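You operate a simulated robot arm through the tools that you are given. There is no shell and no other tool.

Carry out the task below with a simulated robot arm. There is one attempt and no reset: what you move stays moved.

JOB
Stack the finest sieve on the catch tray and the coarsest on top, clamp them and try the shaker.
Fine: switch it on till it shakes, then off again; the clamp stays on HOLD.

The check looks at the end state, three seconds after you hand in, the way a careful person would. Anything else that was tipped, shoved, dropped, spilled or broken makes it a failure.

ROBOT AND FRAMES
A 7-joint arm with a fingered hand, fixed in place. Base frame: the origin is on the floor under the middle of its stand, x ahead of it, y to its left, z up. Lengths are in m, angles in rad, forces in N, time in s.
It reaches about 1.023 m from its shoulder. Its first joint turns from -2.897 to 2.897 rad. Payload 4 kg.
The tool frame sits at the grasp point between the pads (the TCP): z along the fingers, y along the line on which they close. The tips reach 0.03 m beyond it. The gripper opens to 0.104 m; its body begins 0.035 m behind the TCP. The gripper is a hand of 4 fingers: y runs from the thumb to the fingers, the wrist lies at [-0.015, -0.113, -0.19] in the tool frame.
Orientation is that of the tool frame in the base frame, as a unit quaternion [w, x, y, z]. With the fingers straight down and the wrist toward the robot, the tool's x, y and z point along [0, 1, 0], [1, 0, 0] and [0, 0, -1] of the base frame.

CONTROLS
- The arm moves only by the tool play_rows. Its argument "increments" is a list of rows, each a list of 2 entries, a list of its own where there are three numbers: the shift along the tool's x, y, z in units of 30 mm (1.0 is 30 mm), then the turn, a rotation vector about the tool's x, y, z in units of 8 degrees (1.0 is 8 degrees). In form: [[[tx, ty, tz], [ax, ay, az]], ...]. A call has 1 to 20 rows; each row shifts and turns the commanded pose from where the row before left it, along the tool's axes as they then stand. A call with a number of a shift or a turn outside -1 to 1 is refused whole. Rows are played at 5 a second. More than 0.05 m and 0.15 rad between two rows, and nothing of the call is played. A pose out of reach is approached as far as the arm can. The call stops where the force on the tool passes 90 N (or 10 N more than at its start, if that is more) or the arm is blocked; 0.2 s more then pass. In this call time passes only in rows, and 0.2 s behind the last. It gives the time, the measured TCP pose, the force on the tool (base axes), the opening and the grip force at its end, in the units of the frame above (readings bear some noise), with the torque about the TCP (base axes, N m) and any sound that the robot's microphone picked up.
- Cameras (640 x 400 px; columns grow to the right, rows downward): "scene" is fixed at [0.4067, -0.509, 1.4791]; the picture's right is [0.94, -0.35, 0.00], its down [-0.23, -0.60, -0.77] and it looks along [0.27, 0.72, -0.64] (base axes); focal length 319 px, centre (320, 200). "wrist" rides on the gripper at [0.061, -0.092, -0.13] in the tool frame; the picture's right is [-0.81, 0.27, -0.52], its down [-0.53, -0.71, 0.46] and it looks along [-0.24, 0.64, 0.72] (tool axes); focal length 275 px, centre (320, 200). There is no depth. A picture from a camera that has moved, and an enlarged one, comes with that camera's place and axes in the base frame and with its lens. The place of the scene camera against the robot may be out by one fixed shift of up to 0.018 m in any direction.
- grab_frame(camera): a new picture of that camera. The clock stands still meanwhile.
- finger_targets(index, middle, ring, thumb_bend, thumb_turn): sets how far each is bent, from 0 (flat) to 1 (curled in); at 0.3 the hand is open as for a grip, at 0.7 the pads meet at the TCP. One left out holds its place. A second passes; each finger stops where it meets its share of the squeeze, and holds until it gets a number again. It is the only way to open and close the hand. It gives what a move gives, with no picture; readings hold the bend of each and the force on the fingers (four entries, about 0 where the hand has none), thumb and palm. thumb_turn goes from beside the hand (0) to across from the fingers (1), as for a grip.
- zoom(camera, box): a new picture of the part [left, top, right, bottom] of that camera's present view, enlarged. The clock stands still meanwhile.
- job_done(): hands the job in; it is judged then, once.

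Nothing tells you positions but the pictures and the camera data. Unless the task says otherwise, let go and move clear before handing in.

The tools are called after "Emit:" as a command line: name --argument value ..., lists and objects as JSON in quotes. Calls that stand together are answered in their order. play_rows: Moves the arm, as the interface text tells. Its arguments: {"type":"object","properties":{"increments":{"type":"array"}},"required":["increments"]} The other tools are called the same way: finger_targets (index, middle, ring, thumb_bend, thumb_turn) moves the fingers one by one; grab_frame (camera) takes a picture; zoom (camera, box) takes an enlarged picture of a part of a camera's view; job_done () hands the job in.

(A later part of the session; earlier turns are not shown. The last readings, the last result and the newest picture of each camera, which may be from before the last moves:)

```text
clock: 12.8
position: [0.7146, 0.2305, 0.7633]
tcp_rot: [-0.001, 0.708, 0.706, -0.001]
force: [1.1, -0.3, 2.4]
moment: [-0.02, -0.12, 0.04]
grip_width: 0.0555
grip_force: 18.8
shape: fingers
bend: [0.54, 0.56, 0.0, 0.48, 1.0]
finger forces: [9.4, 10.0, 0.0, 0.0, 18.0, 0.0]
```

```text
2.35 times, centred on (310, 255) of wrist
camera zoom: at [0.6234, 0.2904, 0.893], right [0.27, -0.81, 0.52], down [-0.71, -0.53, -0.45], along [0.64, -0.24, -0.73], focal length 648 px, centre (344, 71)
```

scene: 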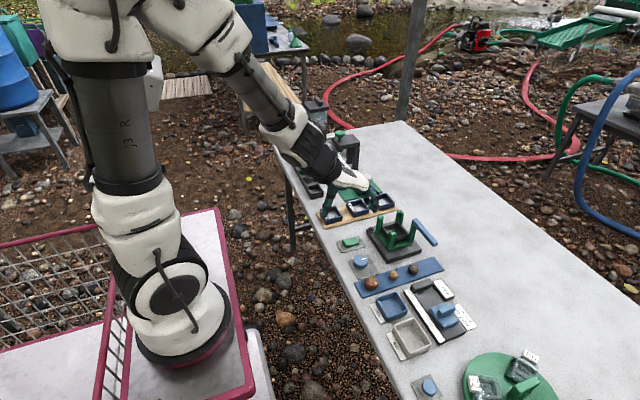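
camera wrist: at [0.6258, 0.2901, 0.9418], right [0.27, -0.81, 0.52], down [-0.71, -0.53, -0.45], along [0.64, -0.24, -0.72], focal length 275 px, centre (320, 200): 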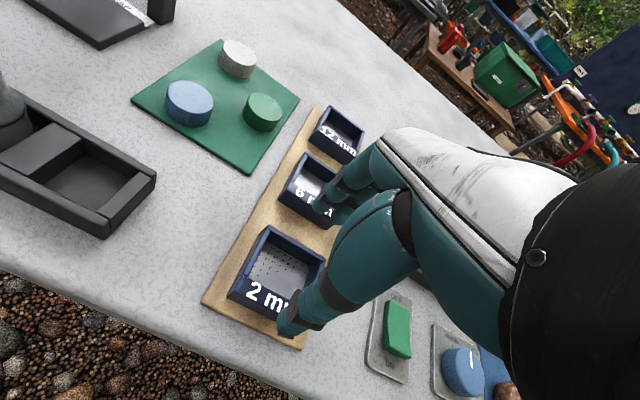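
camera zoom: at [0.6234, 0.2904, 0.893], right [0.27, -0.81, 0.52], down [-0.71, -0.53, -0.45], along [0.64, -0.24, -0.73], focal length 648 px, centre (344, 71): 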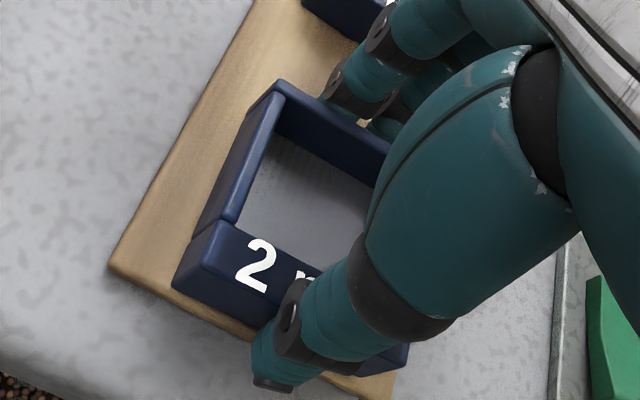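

Emit:
play_rows --increments '[[[0, 0, -0.3], [0, 0, 0]], [[0, 0, -0.4], [0, 0, 0]]]'

Emit:
zoom --camera "scene" --box '[310, 170, 370, 220]'

Emit:
zoom --camera "wrist" --box '[240, 170, 380, 340]'

```text
clock: 13.4
position: [0.7131, 0.2307, 0.7828]
tcp_rot: [0.0, 0.707, 0.708, 0.0]
force: [-0.7, 0.3, -0.2]
moment: [0.0, -0.03, 0.01]
grip_width: 0.0556
grip_force: 18.6
shape: fingers
bend: [0.55, 0.57, 0.0, 0.48, 1.0]
finger forces: [9.3, 8.8, 0.0, 0.0, 18.1, 0.1]
```

```text
8.00 times, centred on (340, 195) of scene
camera zoom: at [0.4067, -0.509, 1.4791], right [0.94, -0.35, 0.0], down [-0.23, -0.6, -0.77], along [0.27, 0.72, -0.64], focal length 2550 px, centre (160, 240)
```

zoom: 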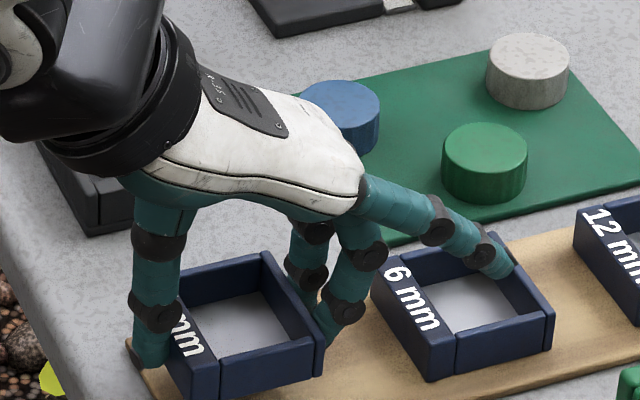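

```text
2.35 times, centred on (310, 255) of wrist
camera zoom: at [0.6232, 0.2905, 0.914], right [0.28, -0.81, 0.52], down [-0.71, -0.53, -0.45], along [0.64, -0.24, -0.73], focal length 648 px, centre (344, 71)
```

zoom: 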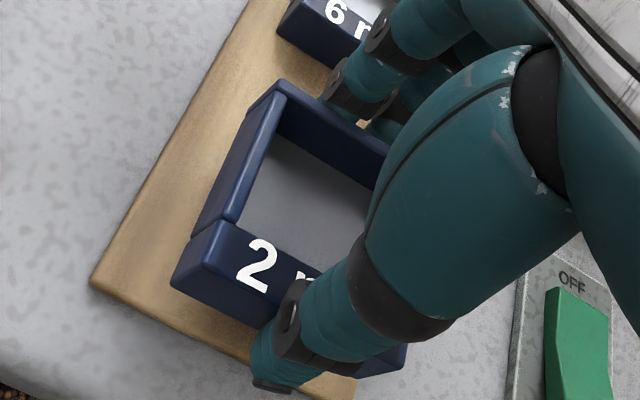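

Emit:
zoom --camera "wrist" --box '[240, 190, 350, 320]'

Emit:
zoom --camera "scene" --box '[320, 185, 365, 225]'

```text
3.08 times, centred on (295, 255) of wrist
camera zoom: at [0.6232, 0.2905, 0.914], right [0.28, -0.81, 0.52], down [-0.71, -0.53, -0.45], along [0.64, -0.24, -0.73], focal length 847 px, centre (397, 31)
```

zoom: 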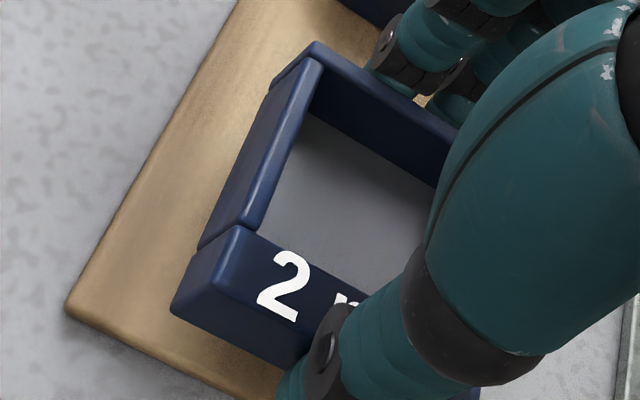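

```text
10.00 times, centred on (342, 205) of scene
camera zoom: at [0.4067, -0.509, 1.4791], right [0.94, -0.35, 0.0], down [-0.23, -0.6, -0.77], along [0.27, 0.72, -0.64], focal length 3188 px, centre (95, 150)
```

zoom: 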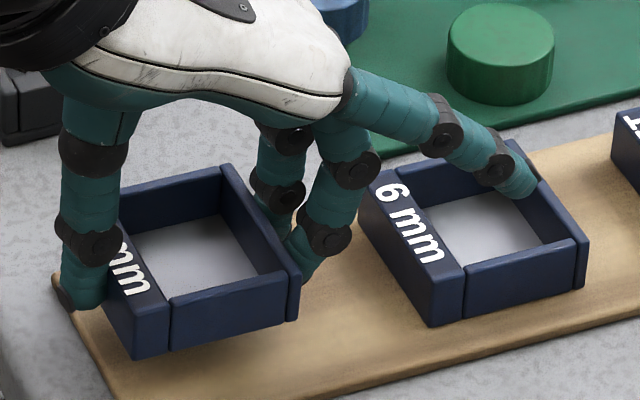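

The 2 mm sieve is held level, with its centre about 7 mm toward the thumb from the TCP. I'll lift it clear and carry it to hover above the shaker.

Emit:
play_rows --increments '[[[0, 0, -0.8], [0, 0, 0]], [[0, 0, -0.9], [0, 0, 0]], [[0, 0, -0.9], [0, 0, 0]], [[0, 0, -0.9], [0, 0, 0]], [[0, 0, -0.4], [0, 0, 0]], [[-0.7, 0.65, 0], [0, 0, 0]], [[-0.8, 0.74, 0], [0, 0, 0]], [[-0.8, 0.74, 0], [0, 0, 0]], [[-0.8, 0.74, 0], [0, 0, 0]], [[-0.8, 0.74, 0], [0, 0, 0]], [[-0.8, 0.74, 0], [0, 0, 0]], [[-0.7, 0.6, 0], [0, 0, 0]], [[0, 0, 0], [0, 0, 0]]]'

Emit:
grab_frame --camera "wrist"

Emit:
grab_frame --camera "scene"

```text
clock: 16.2
position: [0.8636, 0.0678, 0.9012]
tcp_rot: [-0.001, 0.708, 0.706, 0.0]
force: [0.5, -0.1, -0.7]
moment: [0.0, 0.01, 0.0]
grip_width: 0.0554
grip_force: 18.0
shape: fingers
bend: [0.55, 0.57, 0.0, 0.48, 1.0]
finger forces: [9.2, 8.7, 0.1, 0.0, 18.0, 0.0]
```

```text
taken
camera wrist: at [0.7723, 0.1282, 1.0317], right [0.27, -0.81, 0.52], down [-0.71, -0.53, -0.45], along [0.64, -0.25, -0.73], focal length 275 px, centre (320, 200)
```

wrist: 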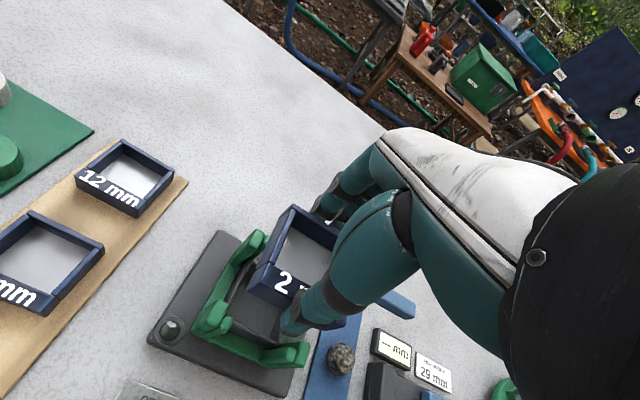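

```text
taken
```

scene: 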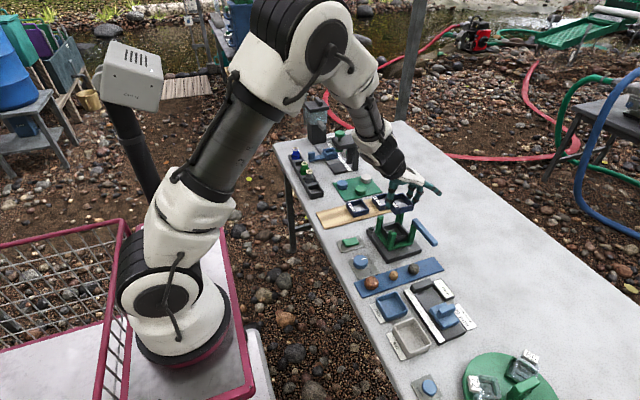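

Emit:
zoom --camera "wrist" --box '[140, 190, 360, 390]'

Emit:
zoom --camera "wrist" --box '[180, 190, 330, 300]'

Emit:
zoom --camera "scene" --box '[360, 170, 450, 270]'

```text
2.00 times, centred on (250, 290) of wrist
camera zoom: at [0.7723, 0.1282, 1.0317], right [0.27, -0.81, 0.52], down [-0.71, -0.53, -0.45], along [0.64, -0.25, -0.73], focal length 551 px, centre (460, 20)
```

zoom: 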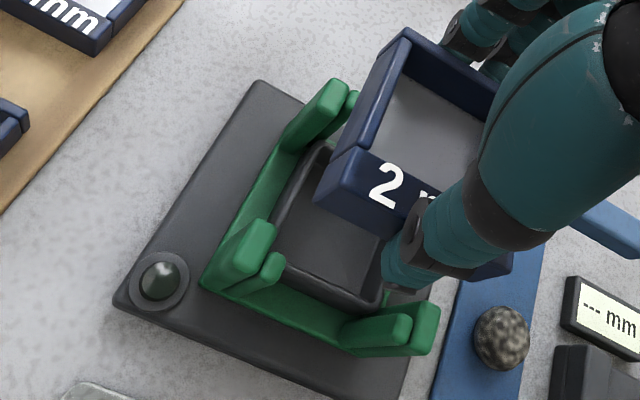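

```text
3.64 times, centred on (255, 245) of wrist
camera zoom: at [0.7723, 0.1282, 1.0317], right [0.27, -0.81, 0.52], down [-0.71, -0.53, -0.45], along [0.64, -0.25, -0.73], focal length 1001 px, centre (556, 36)
```

zoom: 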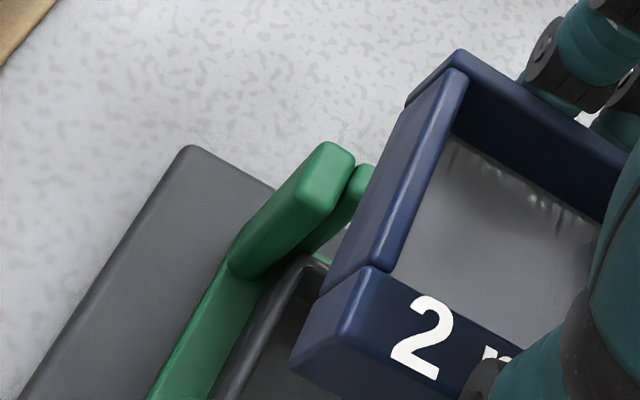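

```text
4.00 times, centred on (405, 220) of scene
camera zoom: at [0.4067, -0.509, 1.4791], right [0.94, -0.35, 0.0], down [-0.23, -0.6, -0.77], along [0.27, 0.72, -0.64], focal length 1275 px, centre (-20, 120)
```

zoom: 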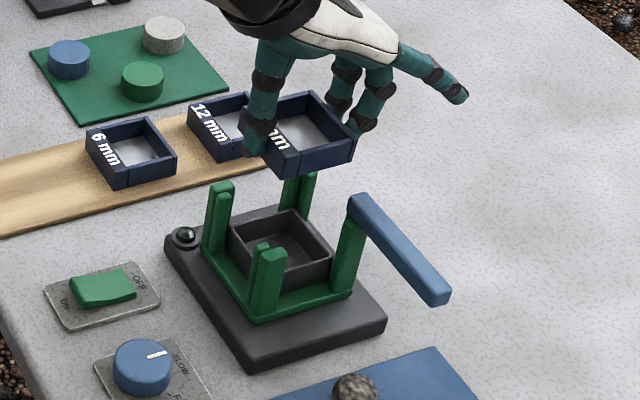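

Emit:
zoom --camera "wrist" --box '[185, 280, 325, 390]'

```text
3.64 times, centred on (255, 335) of wrist
camera zoom: at [0.7723, 0.1282, 1.0317], right [0.27, -0.81, 0.52], down [-0.71, -0.53, -0.45], along [0.64, -0.25, -0.73], focal length 1001 px, centre (556, -291)
```

zoom: 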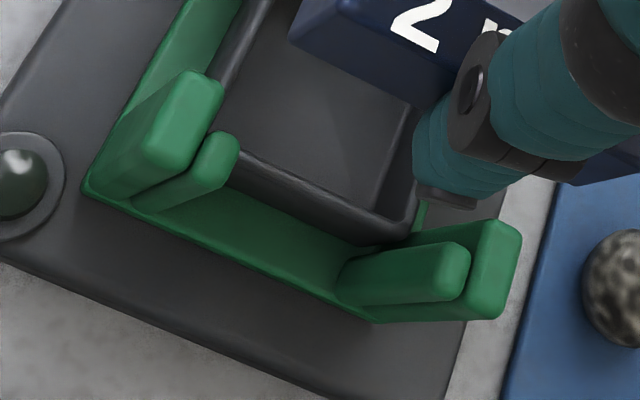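

Cell inner faces measure x≈0.824–0.892, y≈0.024–0.0915 (centre ≈(0.858, 0.058)), giving about 3.5 mm play round the sieve. I'll align and lower until the sieve is just above the posts, then check.

Emit:
play_rows --increments '[[[-0.237, 0.04, 0], [0, 0, 0]], [[0, 0, 0.5], [0, 0, 0]], [[0, 0, 0.5], [0, 0, 0]], [[0, 0, 0.5], [0, 0, 0]], [[0, 0, 0], [0, 0, 0]]]'

Emit:
zoom --camera "wrist" --box '[190, 190, 350, 370]'

Emit:
zoom --camera "scene" --box '[370, 180, 430, 240]'

```text
clock: 17.4
position: [0.863, 0.0628, 0.8544]
tcp_rot: [-0.001, 0.707, 0.707, -0.001]
force: [-0.8, 1.9, -1.5]
moment: [0.06, 0.03, 0.08]
grip_width: 0.0532
grip_force: 15.7
shape: fingers
bend: [0.57, 0.58, 0.0, 0.47, 1.0]
finger forces: [7.7, 7.9, 0.1, 0.1, 16.2, 0.1]
```

```text
2.22 times, centred on (270, 280) of wrist
camera zoom: at [0.7734, 0.122, 0.9855], right [0.28, -0.81, 0.52], down [-0.71, -0.53, -0.45], along [0.64, -0.24, -0.73], focal length 612 px, centre (431, 22)
```

zoom: 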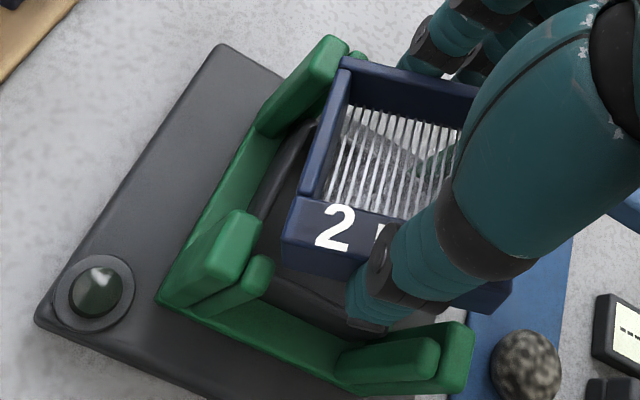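

```text
6.67 times, centred on (400, 210) of scene
camera zoom: at [0.4067, -0.509, 1.4791], right [0.94, -0.35, 0.0], down [-0.23, -0.6, -0.77], along [0.27, 0.72, -0.64], focal length 2125 px, centre (-213, 133)
```

zoom: 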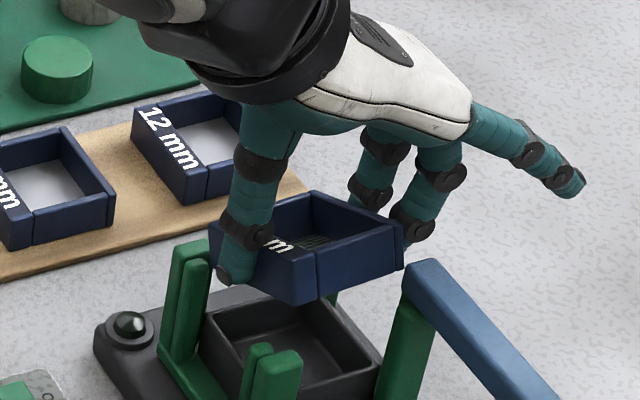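

Emit:
zoom --camera "scene" --box '[385, 190, 425, 225]'

Emit:
zoom --camera "wrist" --box '[250, 195, 350, 320]'

```text
11.43 times, centred on (405, 208) of scene
camera zoom: at [0.4067, -0.509, 1.4791], right [0.94, -0.35, 0.0], down [-0.23, -0.6, -0.77], along [0.27, 0.72, -0.64], focal length 3643 px, centre (-651, 114)
```

zoom: 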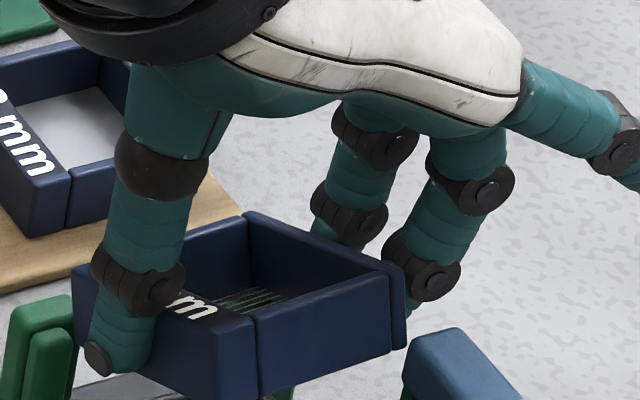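

```text
3.20 times, centred on (300, 258) of wrist
camera zoom: at [0.7734, 0.122, 0.9855], right [0.28, -0.81, 0.52], down [-0.71, -0.53, -0.45], along [0.64, -0.24, -0.73], focal length 881 px, centre (384, 16)
```

zoom: 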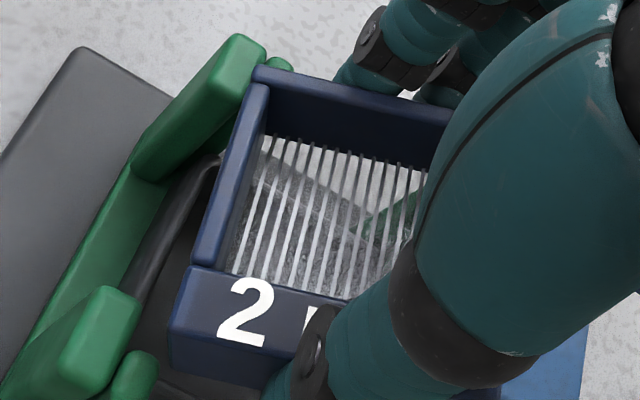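

The sieve has twisted in the grip — its back-left corner touched the post top. I'll raise it and check how it now sits in the hand.

Emit:
play_rows --increments '[[[0, 0, -0.5], [0, 0, 0]], [[0, 0, -0.7], [0, 0, 0]], [[0, 0, -0.4], [0, 0, 0]]]'

Emit:
zoom --camera "wrist" --box '[190, 190, 350, 370]'

Emit:
zoom --camera "scene" --box '[370, 170, 430, 230]'

```text
clock: 18.2
position: [0.8642, 0.0609, 0.9035]
tcp_rot: [-0.001, 0.707, 0.707, 0.0]
force: [0.3, -0.4, -1.1]
moment: [0.02, 0.02, -0.01]
grip_width: 0.0534
grip_force: 15.7
shape: fingers
bend: [0.57, 0.58, 0.0, 0.47, 1.0]
finger forces: [8.2, 7.6, 0.1, 0.0, 15.8, 0.0]
```

```text
2.22 times, centred on (270, 280) of wrist
camera zoom: at [0.7737, 0.1209, 1.0343], right [0.27, -0.81, 0.52], down [-0.71, -0.53, -0.45], along [0.64, -0.25, -0.73], focal length 612 px, centre (431, 22)
```

zoom: 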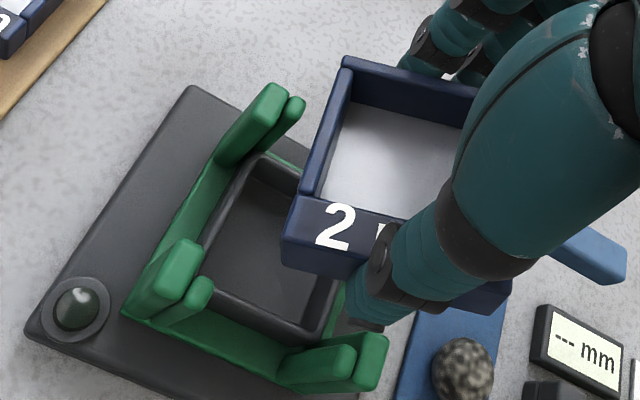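

```text
6.67 times, centred on (400, 200) of scene
camera zoom: at [0.4067, -0.509, 1.4791], right [0.94, -0.35, 0.0], down [-0.23, -0.6, -0.77], along [0.27, 0.72, -0.64], focal length 2125 px, centre (-213, 200)
```

zoom: 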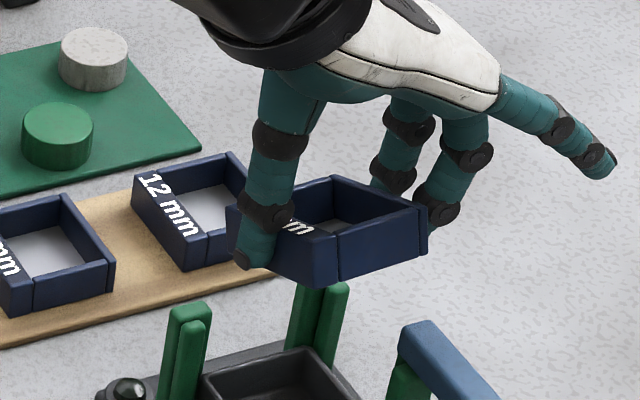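

The sieve is yawed about 15–19° in the grip, so I'll take it back to its empty spot on the board, set it down squared up, and regrip properly.

Emit:
play_rows --increments '[[[0.7, -0.6, 0], [0, 0, 0]], [[0.82, -0.67, 0], [0, 0, 0]], [[0.82, -0.67, 0], [0, 0, 0]], [[0.82, -0.67, 0], [0, 0, 0]], [[0.82, -0.67, 0], [0, 0, 0]], [[0.82, -0.67, 0], [0, 0, 0]], [[0.82, -0.67, 0], [0, 0, 0]], [[0, 0, 0], [0, 0, 0.94]], [[0, 0, 0], [0, 0, 0.94]], [[0, 0, 0.9], [0, 0, 0]], [[0, 0, 0.9], [0, 0, 0]], [[0, 0, 0.9], [0, 0, 0]], [[0, 0, 0.5], [0, 0, 0]], [[0, 0, 0], [0, 0, 0]]]'

Emit:
grab_frame --camera "wrist"

Emit:
zoom --camera "scene" --box '[300, 165, 380, 225]'

```text
clock: 21.2
position: [0.7249, 0.2311, 0.8073]
tcp_rot: [0.0, 0.794, 0.608, 0.0]
force: [-0.3, 0.6, -0.9]
moment: [0.04, 0.02, 0.01]
grip_width: 0.0532
grip_force: 15.6
shape: fingers
bend: [0.57, 0.58, 0.0, 0.47, 1.0]
finger forces: [8.2, 7.6, 0.0, 0.0, 15.8, 0.0]
```

```text
taken
camera wrist: at [0.6534, 0.3124, 0.9376], right [0.06, -0.85, 0.52], down [-0.83, -0.33, -0.45], along [0.56, -0.4, -0.73], focal length 275 px, centre (320, 200)
```

wrist: 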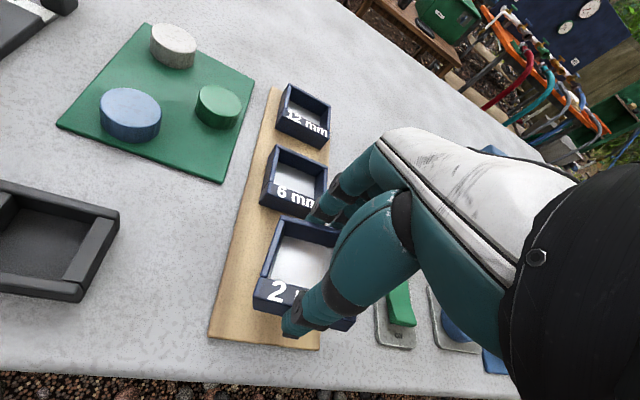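

```text
6.67 times, centred on (340, 195) of scene
camera zoom: at [0.4067, -0.509, 1.4791], right [0.94, -0.35, 0.0], down [-0.23, -0.6, -0.77], along [0.27, 0.72, -0.64], focal length 2125 px, centre (187, 233)
```

zoom: 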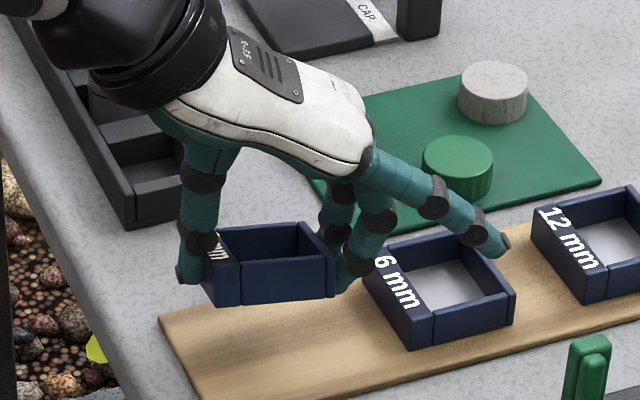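

Emit:
zoom --camera "scene" --box '[330, 188, 370, 218]'

Emit:
zoom --camera "wrist" --box '[240, 200, 380, 340]'

```text
13.33 times, centred on (350, 203) of scene
camera zoom: at [0.4067, -0.509, 1.4791], right [0.94, -0.35, 0.0], down [-0.23, -0.6, -0.77], along [0.27, 0.72, -0.64], focal length 4250 px, centre (-80, 160)
```

zoom: 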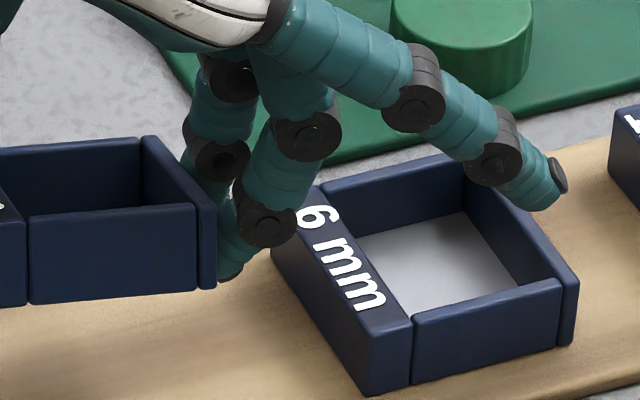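

```text
2.86 times, centred on (310, 270) of wrist
camera zoom: at [0.6534, 0.3124, 0.9376], right [0.06, -0.85, 0.52], down [-0.83, -0.33, -0.45], along [0.56, -0.4, -0.73], focal length 786 px, centre (349, 0)
```

zoom: 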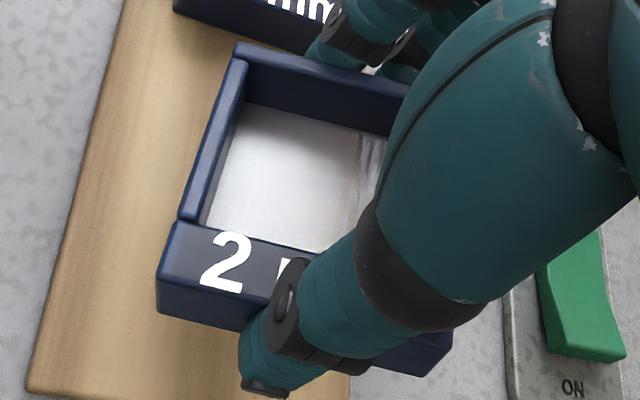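

The sieve actually rolled (right side up), because its back-right corner landed on the end of the clamp bar. I'll square it up, lower it onto the board so it flattens, and then regrip.

Emit:
play_rows --increments '[[[0, 0, 0], [0, 0, -1]], [[0, 0, 0.5], [0, 0, 0]], [[0, 0, 0.4], [0, 0, 0]], [[0, 0, 0.25], [0, 0, 0]], [[0, 0, 0.1], [0, 0, 0]], [[0, 0, 0.1], [0, 0, 0]], [[0, 0, 0.1], [0, 0, 0]]]'

Emit:
zoom --camera "scene" --box '[310, 180, 370, 230]'

Emit:
zoom --camera "wrist" --box '[240, 180, 380, 340]'

```text
clock: 22.8
position: [0.726, 0.23, 0.7642]
tcp_rot: [0.001, 0.749, 0.662, 0.0]
force: [-1.5, -0.5, 6.3]
moment: [0.18, -0.11, 0.01]
grip_width: 0.0535
grip_force: 17.8
shape: fingers
bend: [0.57, 0.59, 0.0, 0.47, 1.0]
finger forces: [10.0, 6.8, 0.1, 0.0, 18.1, 0.0]
```

```text
8.00 times, centred on (340, 205) of scene
camera zoom: at [0.4067, -0.509, 1.4791], right [0.94, -0.35, 0.0], down [-0.23, -0.6, -0.77], along [0.27, 0.72, -0.64], focal length 2550 px, centre (160, 160)
```

zoom: 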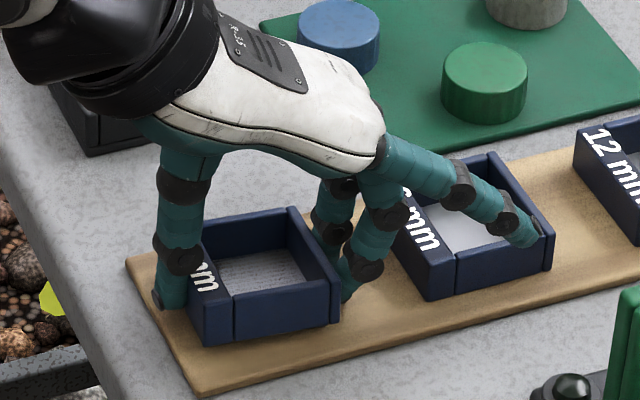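

```text
2.50 times, centred on (310, 260) of wrist
camera zoom: at [0.6431, 0.3005, 0.8949], right [0.17, -0.84, 0.52], down [-0.77, -0.44, -0.46], along [0.61, -0.32, -0.72], focal length 688 px, centre (345, 50)
```

zoom: 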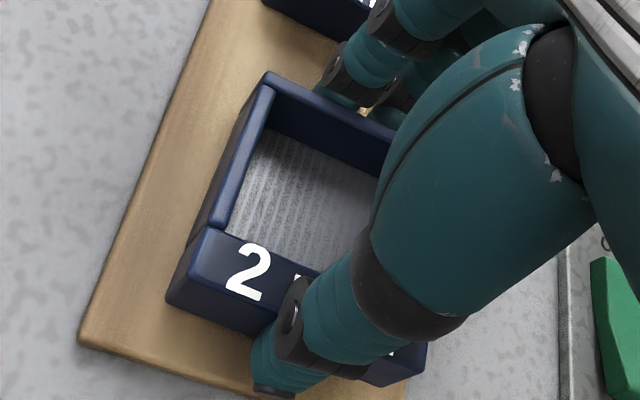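

Emit:
finger_targets --index 0.42 --middle 0.42 --thumb_bend 0.4

Emit:
zoom --camera "scene" --box '[310, 180, 370, 230]'

Emit:
zoom --camera "wrist" --box '[240, 180, 380, 340]'

```text
clock: 23.8
position: [0.7248, 0.2301, 0.7645]
tcp_rot: [-0.001, 0.75, 0.661, 0.0]
force: [0.0, -0.2, -0.3]
moment: [0.01, -0.01, -0.01]
grip_width: 0.075
grip_force: 0.1
shape: fingers
bend: [0.42, 0.42, 0.0, 0.4, 0.99]
finger forces: [0.0, 0.0, 0.0, 0.0, 0.0, 0.0]
```

```text
8.00 times, centred on (340, 205) of scene
camera zoom: at [0.4067, -0.509, 1.4791], right [0.94, -0.35, 0.0], down [-0.23, -0.6, -0.77], along [0.27, 0.72, -0.64], focal length 2550 px, centre (160, 160)
```

zoom: 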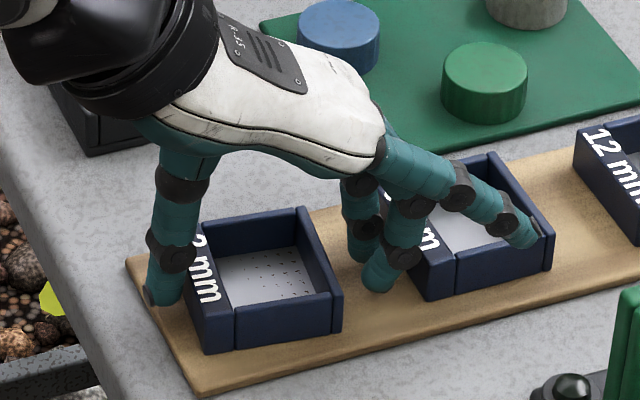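

```text
2.50 times, centred on (310, 260) of wrist
camera zoom: at [0.6431, 0.3006, 0.8945], right [0.17, -0.84, 0.52], down [-0.77, -0.44, -0.45], along [0.61, -0.32, -0.73], focal length 688 px, centre (345, 50)
```

zoom: 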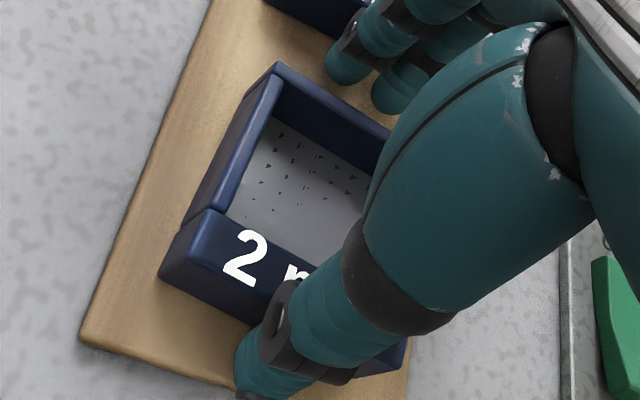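

The sieve sits flat on the board again. I'll back off upward and take a steep look at the clamp end and posts to measure the clearance precisely.

Emit:
play_rows --increments '[[[0, 0, -0.5], [0, 0, 0]], [[0, 0, -1], [0, 0, 0]], [[0, 0, -1], [0, 0, 0]], [[0, 0, -1], [0, 0, -0.9]], [[0, 0, -1], [0, 0, 0]], [[0, 0, -1], [0, 0, 0]], [[0, 0, -0.7], [0, 0, 0]], [[-0.97, 0.41, 0], [0.5, 0, 0]], [[-0.97, 0.41, 0], [0.5, 0, 0]], [[-0.97, 0.41, 0], [0.5, 0, 0]], [[-0.97, 0.41, 0], [0.5, 0, 0]], [[-0.97, 0.41, 0], [0.5, 0, 0]], [[-0.97, 0.41, 0], [0.6, 0, 0]], [[-0.97, 0.41, 0], [0, 0, 0]], [[-0.97, 0.41, 0], [0, 0, 0]], [[-0.97, 0.41, 0], [0, 0, 0]], [[-0.97, 0.41, 0], [0, 0, 0]]]'

Emit:
grab_frame --camera "wrist"

```text
clock: 27.4
position: [0.8417, -0.0605, 0.9157]
tcp_rot: [-0.151, 0.689, 0.692, -0.152]
force: [0.7, 0.0, -0.6]
moment: [-0.02, 0.02, 0.01]
grip_width: 0.0752
grip_force: 0.1
shape: fingers
bend: [0.42, 0.42, 0.0, 0.4, 0.99]
finger forces: [0.0, 0.0, 0.0, 0.0, 0.0, 0.0]
```

```text
taken
camera wrist: at [0.8145, -0.0014, 1.0729], right [0.47, -0.81, 0.35], down [-0.84, -0.53, -0.11], along [0.28, -0.24, -0.93], focal length 275 px, centre (320, 200)
```

wrist: 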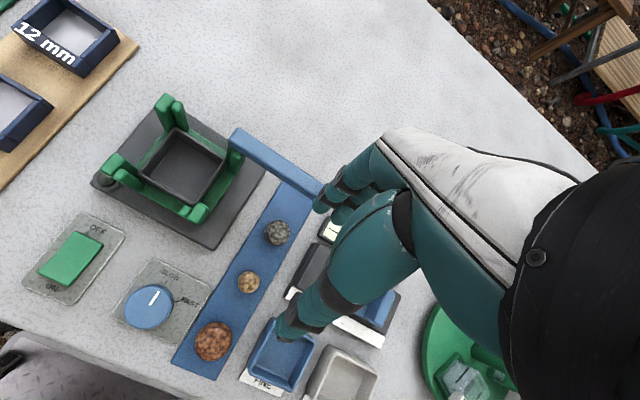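

Emit:
zoom --camera "wrist" --box '[90, 85, 330, 255]'

Emit:
zoom --camera "wrist" --box '[180, 110, 280, 190]'

Emit:
zoom --camera "wrist" --box '[95, 85, 195, 205]'

```text
2.35 times, centred on (210, 170) of wrist
camera zoom: at [0.8145, -0.0014, 1.0729], right [0.47, -0.81, 0.35], down [-0.84, -0.53, -0.11], along [0.28, -0.24, -0.93], focal length 648 px, centre (579, 271)
```

zoom: 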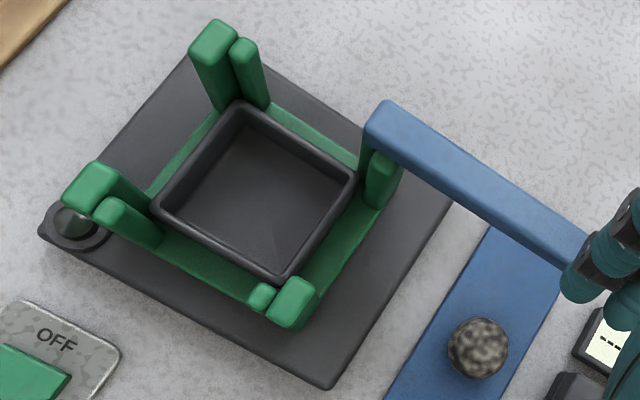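

```text
5.00 times, centred on (230, 150) of wrist
camera zoom: at [0.8145, -0.0014, 1.0729], right [0.47, -0.81, 0.35], down [-0.84, -0.53, -0.11], along [0.28, -0.24, -0.93], focal length 1376 px, centre (770, 450)
```

zoom: 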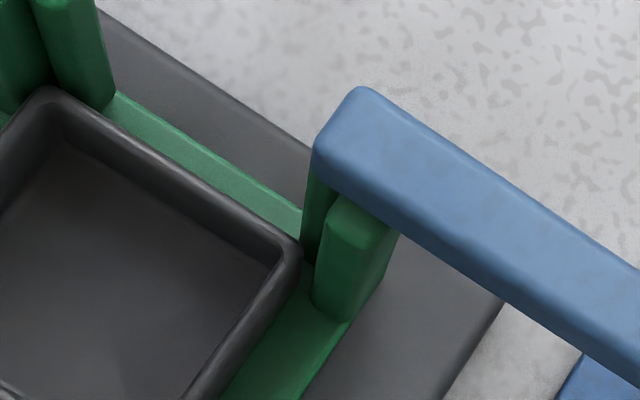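

```text
3.33 times, centred on (145, 145) of wrist
camera zoom: at [0.8145, -0.0014, 1.0729], right [0.47, -0.81, 0.35], down [-0.84, -0.53, -0.11], along [0.28, -0.24, -0.93], focal length 918 px, centre (903, 383)
```

zoom: 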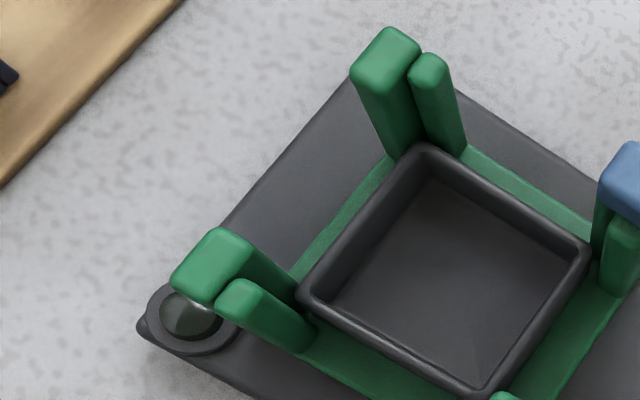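

From above, the tray centre is (0.858, 0.059), the clamp's near end covers x≥0.887, y≤0.0315 at z 0.82–0.836, so the sieve must go in about 2 mm forward-left of centre. I'll return upright above the 2 mm sieve and locate it again.

Emit:
play_rows --increments '[[[0.97, 0, 0], [-0.52, 0, 0]], [[0.97, 0, 0], [-0.52, 0, 0]], [[0.97, 0, 0], [-0.52, 0, 0]], [[0.97, 0, 0], [-0.52, 0, 0]], [[0.97, 0, 0], [-0.52, 0, 0]], [[0.97, 0, 0], [-0.5, 0, 0]], [[0.97, -0.9, 0], [0, 0, 0]], [[0.97, -0.9, 0], [0, 0, 0]], [[0.97, -0.9, 0], [0, 0, 0]], [[0.97, -0.9, 0], [0, 0, 0]], [[0, -0.6, 0.5], [0, 0, 0]], [[0, 0, 0], [0, 0, 0]]]'

Emit:
zoom --camera "wrist" --box '[160, 170, 360, 370]'

Emit:
zoom --camera "scene" --box '[310, 180, 370, 230]'

```text
clock: 30.2
position: [0.7537, 0.1804, 0.9135]
tcp_rot: [-0.006, 0.746, 0.665, 0.012]
force: [-0.1, 0.1, -0.5]
moment: [0.01, 0.01, 0.0]
grip_width: 0.0751
grip_force: 0.1
shape: fingers
bend: [0.42, 0.42, 0.0, 0.4, 0.99]
finger forces: [0.0, 0.1, 0.0, 0.0, 0.1, 0.1]
stopped in row 12: the arm was blocked; the commanded pose is now the measured one
```

```text
2.00 times, centred on (260, 270) of wrist
camera zoom: at [0.6686, 0.246, 1.0456], right [0.17, -0.85, 0.5], down [-0.77, -0.44, -0.47], along [0.62, -0.3, -0.73], focal length 551 px, centre (440, 60)
```

zoom: 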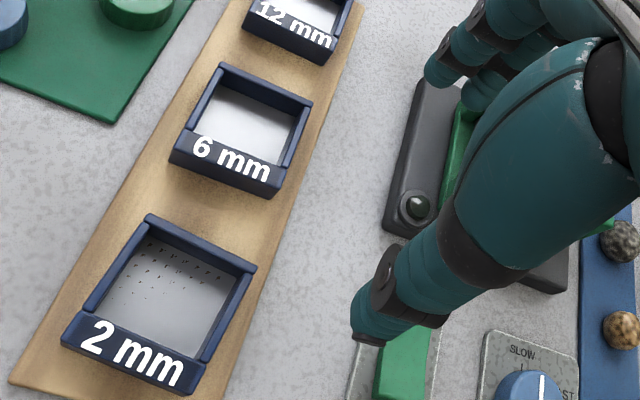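

```text
8.00 times, centred on (340, 205) of scene
camera zoom: at [0.4067, -0.509, 1.4791], right [0.94, -0.35, 0.0], down [-0.23, -0.6, -0.77], along [0.27, 0.72, -0.64], focal length 2550 px, centre (160, 160)
```

zoom: 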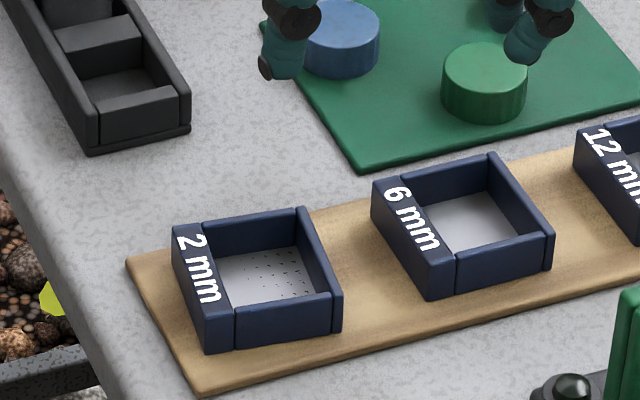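

Emit:
grab_frame --camera "scene"

Emit:
grab_frame --camera "wrist"

```text
taken
```

scene: 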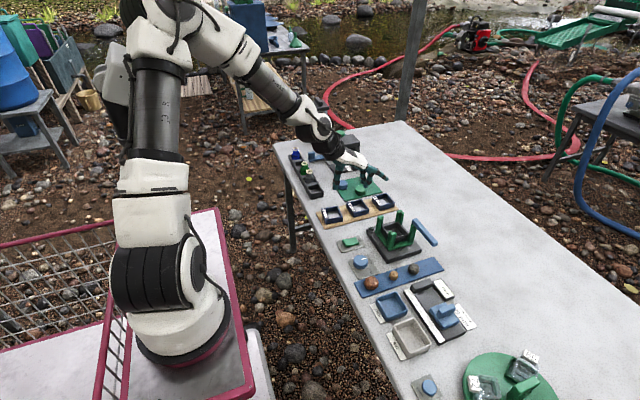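

```text
taken
camera wrist: at [0.6686, 0.246, 1.0456], right [0.17, -0.85, 0.5], down [-0.77, -0.44, -0.47], along [0.62, -0.3, -0.73], focal length 275 px, centre (320, 200)
```

wrist: 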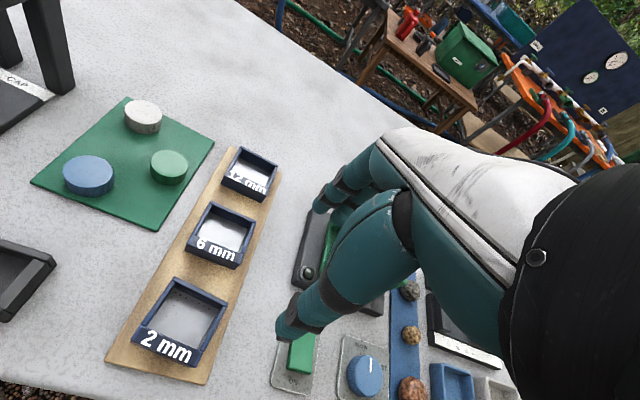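

The 2 mm sieve is at (0.720, 0.230), turned about 7° clockwise, which matches the hand's present yaw. I'll move above it with the tilt trimmed and descend.

Emit:
play_rows --increments '[[[0.51, -0.44, 0.5], [0.05, -0.185, 0.05]], [[0.51, -0.44, 0.6], [0, 0, 0]], [[0.51, -0.44, 0.6], [0, 0, 0]], [[0, 0, 0.6], [0, 0, 0]], [[0, 0, 0.5], [0, 0, 0]], [[0, 0, 0], [0, 0, 0]]]'

Emit:
zoom --camera "wrist" --box '[200, 150, 380, 370]'

Emit:
zoom --camera "scene" --box '[310, 170, 370, 230]'

```text
clock: 31.0
position: [0.7712, 0.1494, 0.8746]
tcp_rot: [-0.005, 0.802, 0.598, 0.007]
force: [0.4, 0.7, -0.9]
moment: [-0.04, 0.0, 0.0]
grip_width: 0.0753
grip_force: 0.0
shape: fingers
bend: [0.42, 0.42, 0.0, 0.4, 0.99]
finger forces: [0.0, 0.0, 0.1, 0.0, 0.0, 0.1]
stopped in row 3: the arm was blocked; the commanded pose is now the measured one
```

```text
1.82 times, centred on (290, 260) of wrist
camera zoom: at [0.7009, 0.2302, 1.0067], right [0.03, -0.86, 0.5], down [-0.83, -0.3, -0.46], along [0.55, -0.4, -0.73], focal length 500 px, centre (374, 91)
```

zoom: 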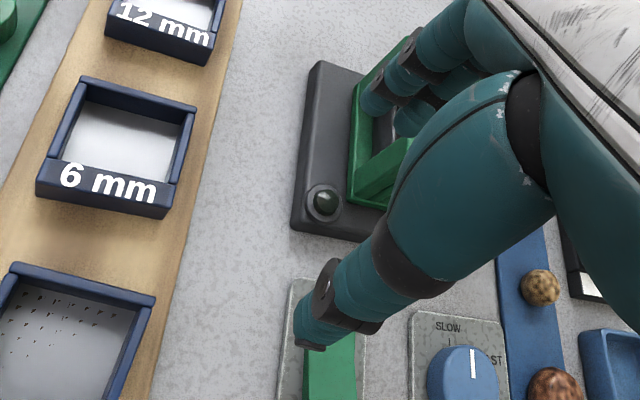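

```text
6.67 times, centred on (340, 200) of scene
camera zoom: at [0.4067, -0.509, 1.4791], right [0.94, -0.35, 0.0], down [-0.23, -0.6, -0.77], along [0.27, 0.72, -0.64], focal length 2125 px, centre (187, 200)
```

zoom: 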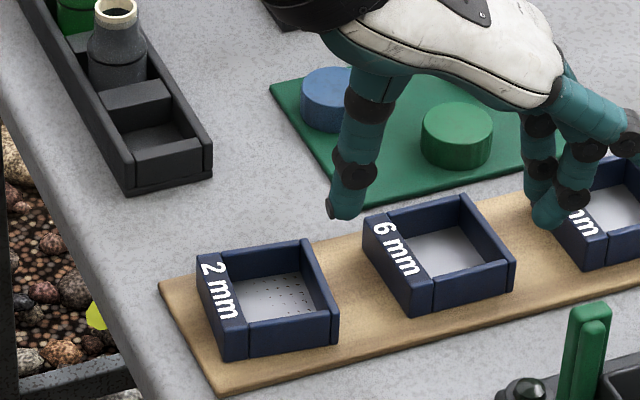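

The arm was blocked and drifted; I need to see why before moving on.

Emit:
zoom --camera "scene" --box '[60, 0, 380, 200]'

Emit:
grab_frame --camera "scene"

```text
2.00 times, centred on (220, 100) of scene
camera zoom: at [0.4067, -0.509, 1.4791], right [0.94, -0.35, 0.0], down [-0.23, -0.6, -0.77], along [0.27, 0.72, -0.64], focal length 638 px, centre (520, 400)
```

zoom: 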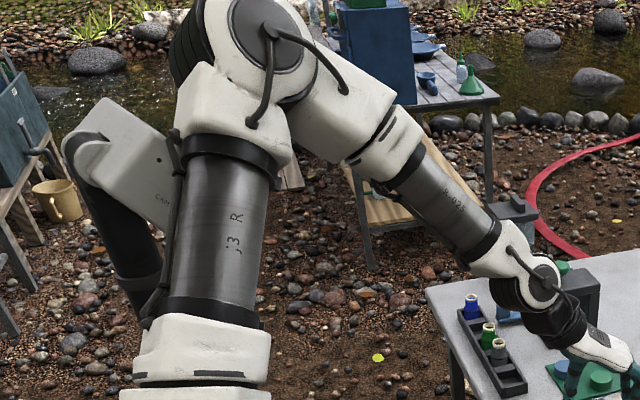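

```text
taken
```

scene: 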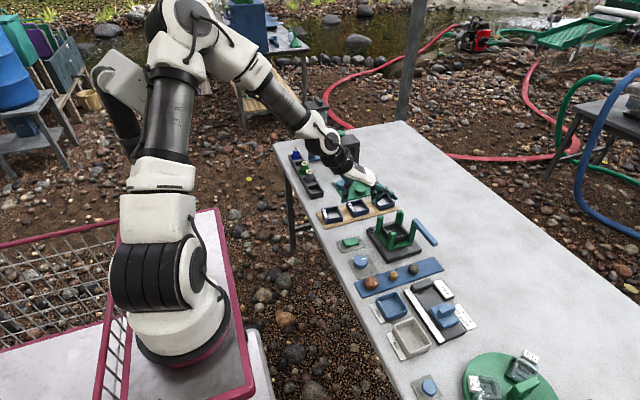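

The upper arm is resting near a "CAM" box beside the robot's shoulder, so the elbow swivel got stuck there. I'll move the hand back toward the middle, away from that limit, and square the yaw.

Emit:
play_rows --increments '[[[-0.44, 0.48, -0.56], [0, 0, -0.5]], [[-0.44, 0.48, -0.56], [0, 0, -0.5]], [[-0.44, 0.48, -0.56], [0, 0, -0.5]], [[0, 0, 0], [0, 0, -0.5]], [[0, 0, 0], [0, 0, 0]]]'

Emit:
grab_frame --camera "scene"

```text
clock: 32.2
position: [0.8027, 0.1038, 0.9213]
tcp_rot: [-0.002, 0.708, 0.706, 0.004]
force: [-0.5, -0.3, 0.5]
moment: [-0.02, -0.01, 0.03]
grip_width: 0.0754
grip_force: 0.1
shape: fingers
bend: [0.42, 0.42, 0.0, 0.4, 0.99]
finger forces: [0.1, 0.0, 0.0, 0.0, 0.0, 0.0]
```

```text
taken
```

scene: 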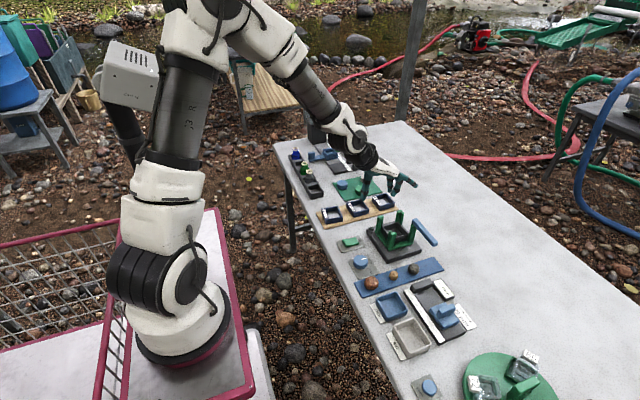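

Emit:
zoom --camera "scene" --box '[70, 0, 250, 190]'

```text
2.11 times, centred on (160, 95) of scene
camera zoom: at [0.4067, -0.509, 1.4791], right [0.94, -0.35, 0.0], down [-0.23, -0.6, -0.77], along [0.27, 0.72, -0.64], focal length 671 px, centre (657, 421)
```

zoom: 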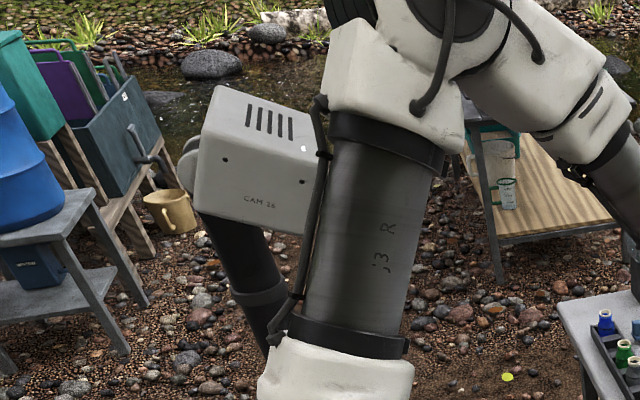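

Emit:
play_rows --increments '[[[0, 0, -0.8], [0, 0, 0]], [[0, 0, -0.8], [0, 0, 0]], [[0, 0, -0.8], [0, 0, 0]], [[0.7, -0.46, 0], [0, 0, 0]], [[0.7, -0.46, 0], [0, 0, 0]], [[0.7, -0.46, 0], [0, 0, 0]], [[0, 0, 0], [0, 0, 0]]]'

Emit:
grab_frame --camera "scene"

```text
clock: 33.8
position: [0.761, 0.1637, 0.9931]
tcp_rot: [-0.003, 0.708, 0.706, 0.003]
force: [-0.2, 0.4, -0.5]
moment: [0.01, 0.0, 0.0]
grip_width: 0.075
grip_force: 0.0
shape: fingers
bend: [0.42, 0.42, 0.0, 0.4, 0.99]
finger forces: [0.1, 0.0, 0.1, 0.1, 0.0, 0.1]
```

```text
taken
```

scene: 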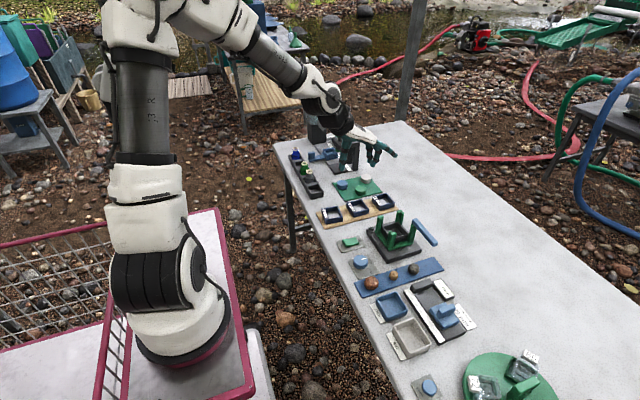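

Emit:
play_rows --increments '[[[0.7, -0.46, 0], [0, 0, 0]], [[0.7, -0.46, 0], [0, 0, 0]], [[0.7, -0.46, 0], [0, 0, 0]], [[0, 0, 0], [0, 0, 0.4]], [[0, 0, 0.3], [0, 0, 0.45]], [[0, 0, 0.8], [0, 0, 0]], [[0, 0, 0], [0, 0, 0]]]'

Emit:
grab_frame --camera "scene"

```text
clock: 35.4
position: [0.7233, 0.228, 0.9825]
tcp_rot: [-0.024, 0.753, 0.657, 0.025]
force: [-0.2, -0.1, -0.6]
moment: [-0.01, 0.03, 0.0]
grip_width: 0.075
grip_force: 0.1
shape: fingers
bend: [0.42, 0.42, 0.0, 0.4, 0.99]
finger forces: [0.0, 0.1, 0.0, 0.0, 0.0, 0.0]
```

```text
taken
```

scene: 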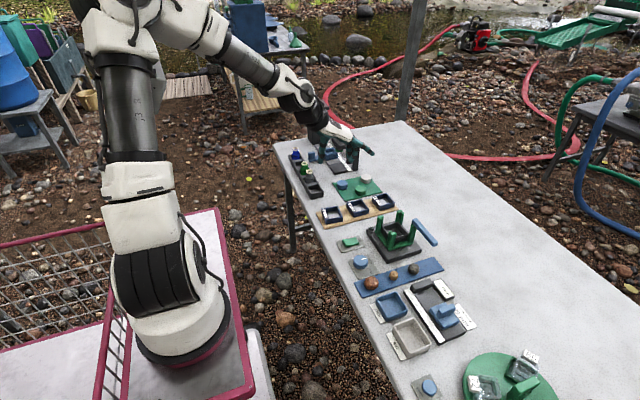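

Emit:
play_rows --increments '[[[0, 0, 0.5], [0, 0, 0]], [[0, 0, 0.5], [0, 0, 0]], [[0, 0, 0], [0, 0, 0]]]'

Emit:
grab_frame --camera "scene"

```text
clock: 36.4
position: [0.7238, 0.2341, 0.9685]
tcp_rot: [-0.039, 0.751, 0.658, 0.04]
force: [0.5, -0.6, 0.3]
moment: [0.0, 0.0, 0.03]
grip_width: 0.0751
grip_force: 0.0
shape: fingers
bend: [0.42, 0.42, 0.0, 0.4, 0.99]
finger forces: [0.1, 0.0, 0.0, 0.0, 0.0, 0.0]
stopped in row 3: the arm was blocked; the commanded pose is now the measured one
```

```text
taken
```

scene: 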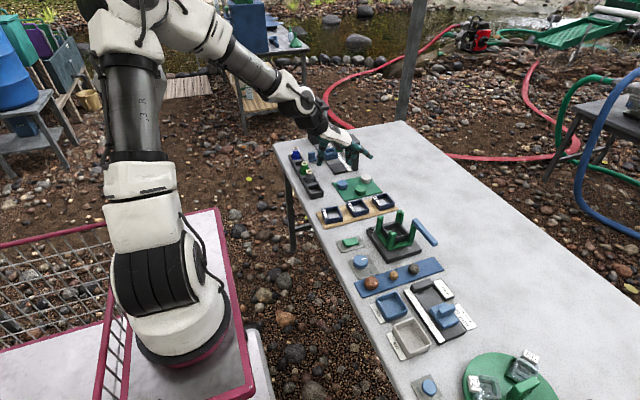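

The arm came into this posture with its elbow swung back and hits a joint limit here; earlier a low, tilted pass near (0.7, -0.03) put the elbow on the good side. I'll go back there and repeat that path.

Emit:
play_rows --increments '[[[-0.9, 0, -0.2], [0, 0, 0]], [[-0.9, 0, 0], [0, -0.79, 0]], [[-0.9, 0, 0], [0, 0, -0.95]], [[-0.9, 0, 0], [0, 0, 0]], [[-0.9, 0, 0], [0, 0, 0]], [[-0.9, 0, 0], [0, 0, 0]], [[-0.9, -0.1, 0], [0, 0, 0]], [[-0.9, -0.2, 0], [0, 0, 0]], [[-0.9, -0.2, 0.2], [0, 0, 0]], [[-0.5, -0.2, 0.5], [0, 0, 0]], [[0, -0.3, 0.5], [0, 0, 0]], [[0, 0, 0], [0, 0, 0]]]'

Emit:
grab_frame --camera "scene"

```text
clock: 39.0
position: [0.6827, -0.025, 0.9309]
tcp_rot: [0.0, 0.707, 0.707, -0.004]
force: [0.4, 0.0, -0.1]
moment: [0.01, -0.03, -0.01]
grip_width: 0.0753
grip_force: 0.1
shape: fingers
bend: [0.42, 0.42, 0.0, 0.4, 0.99]
finger forces: [0.1, 0.0, 0.0, 0.0, 0.0, 0.0]
```

```text
taken
```

scene: 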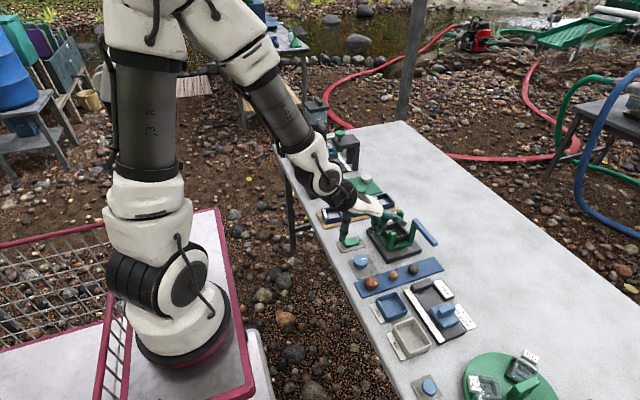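

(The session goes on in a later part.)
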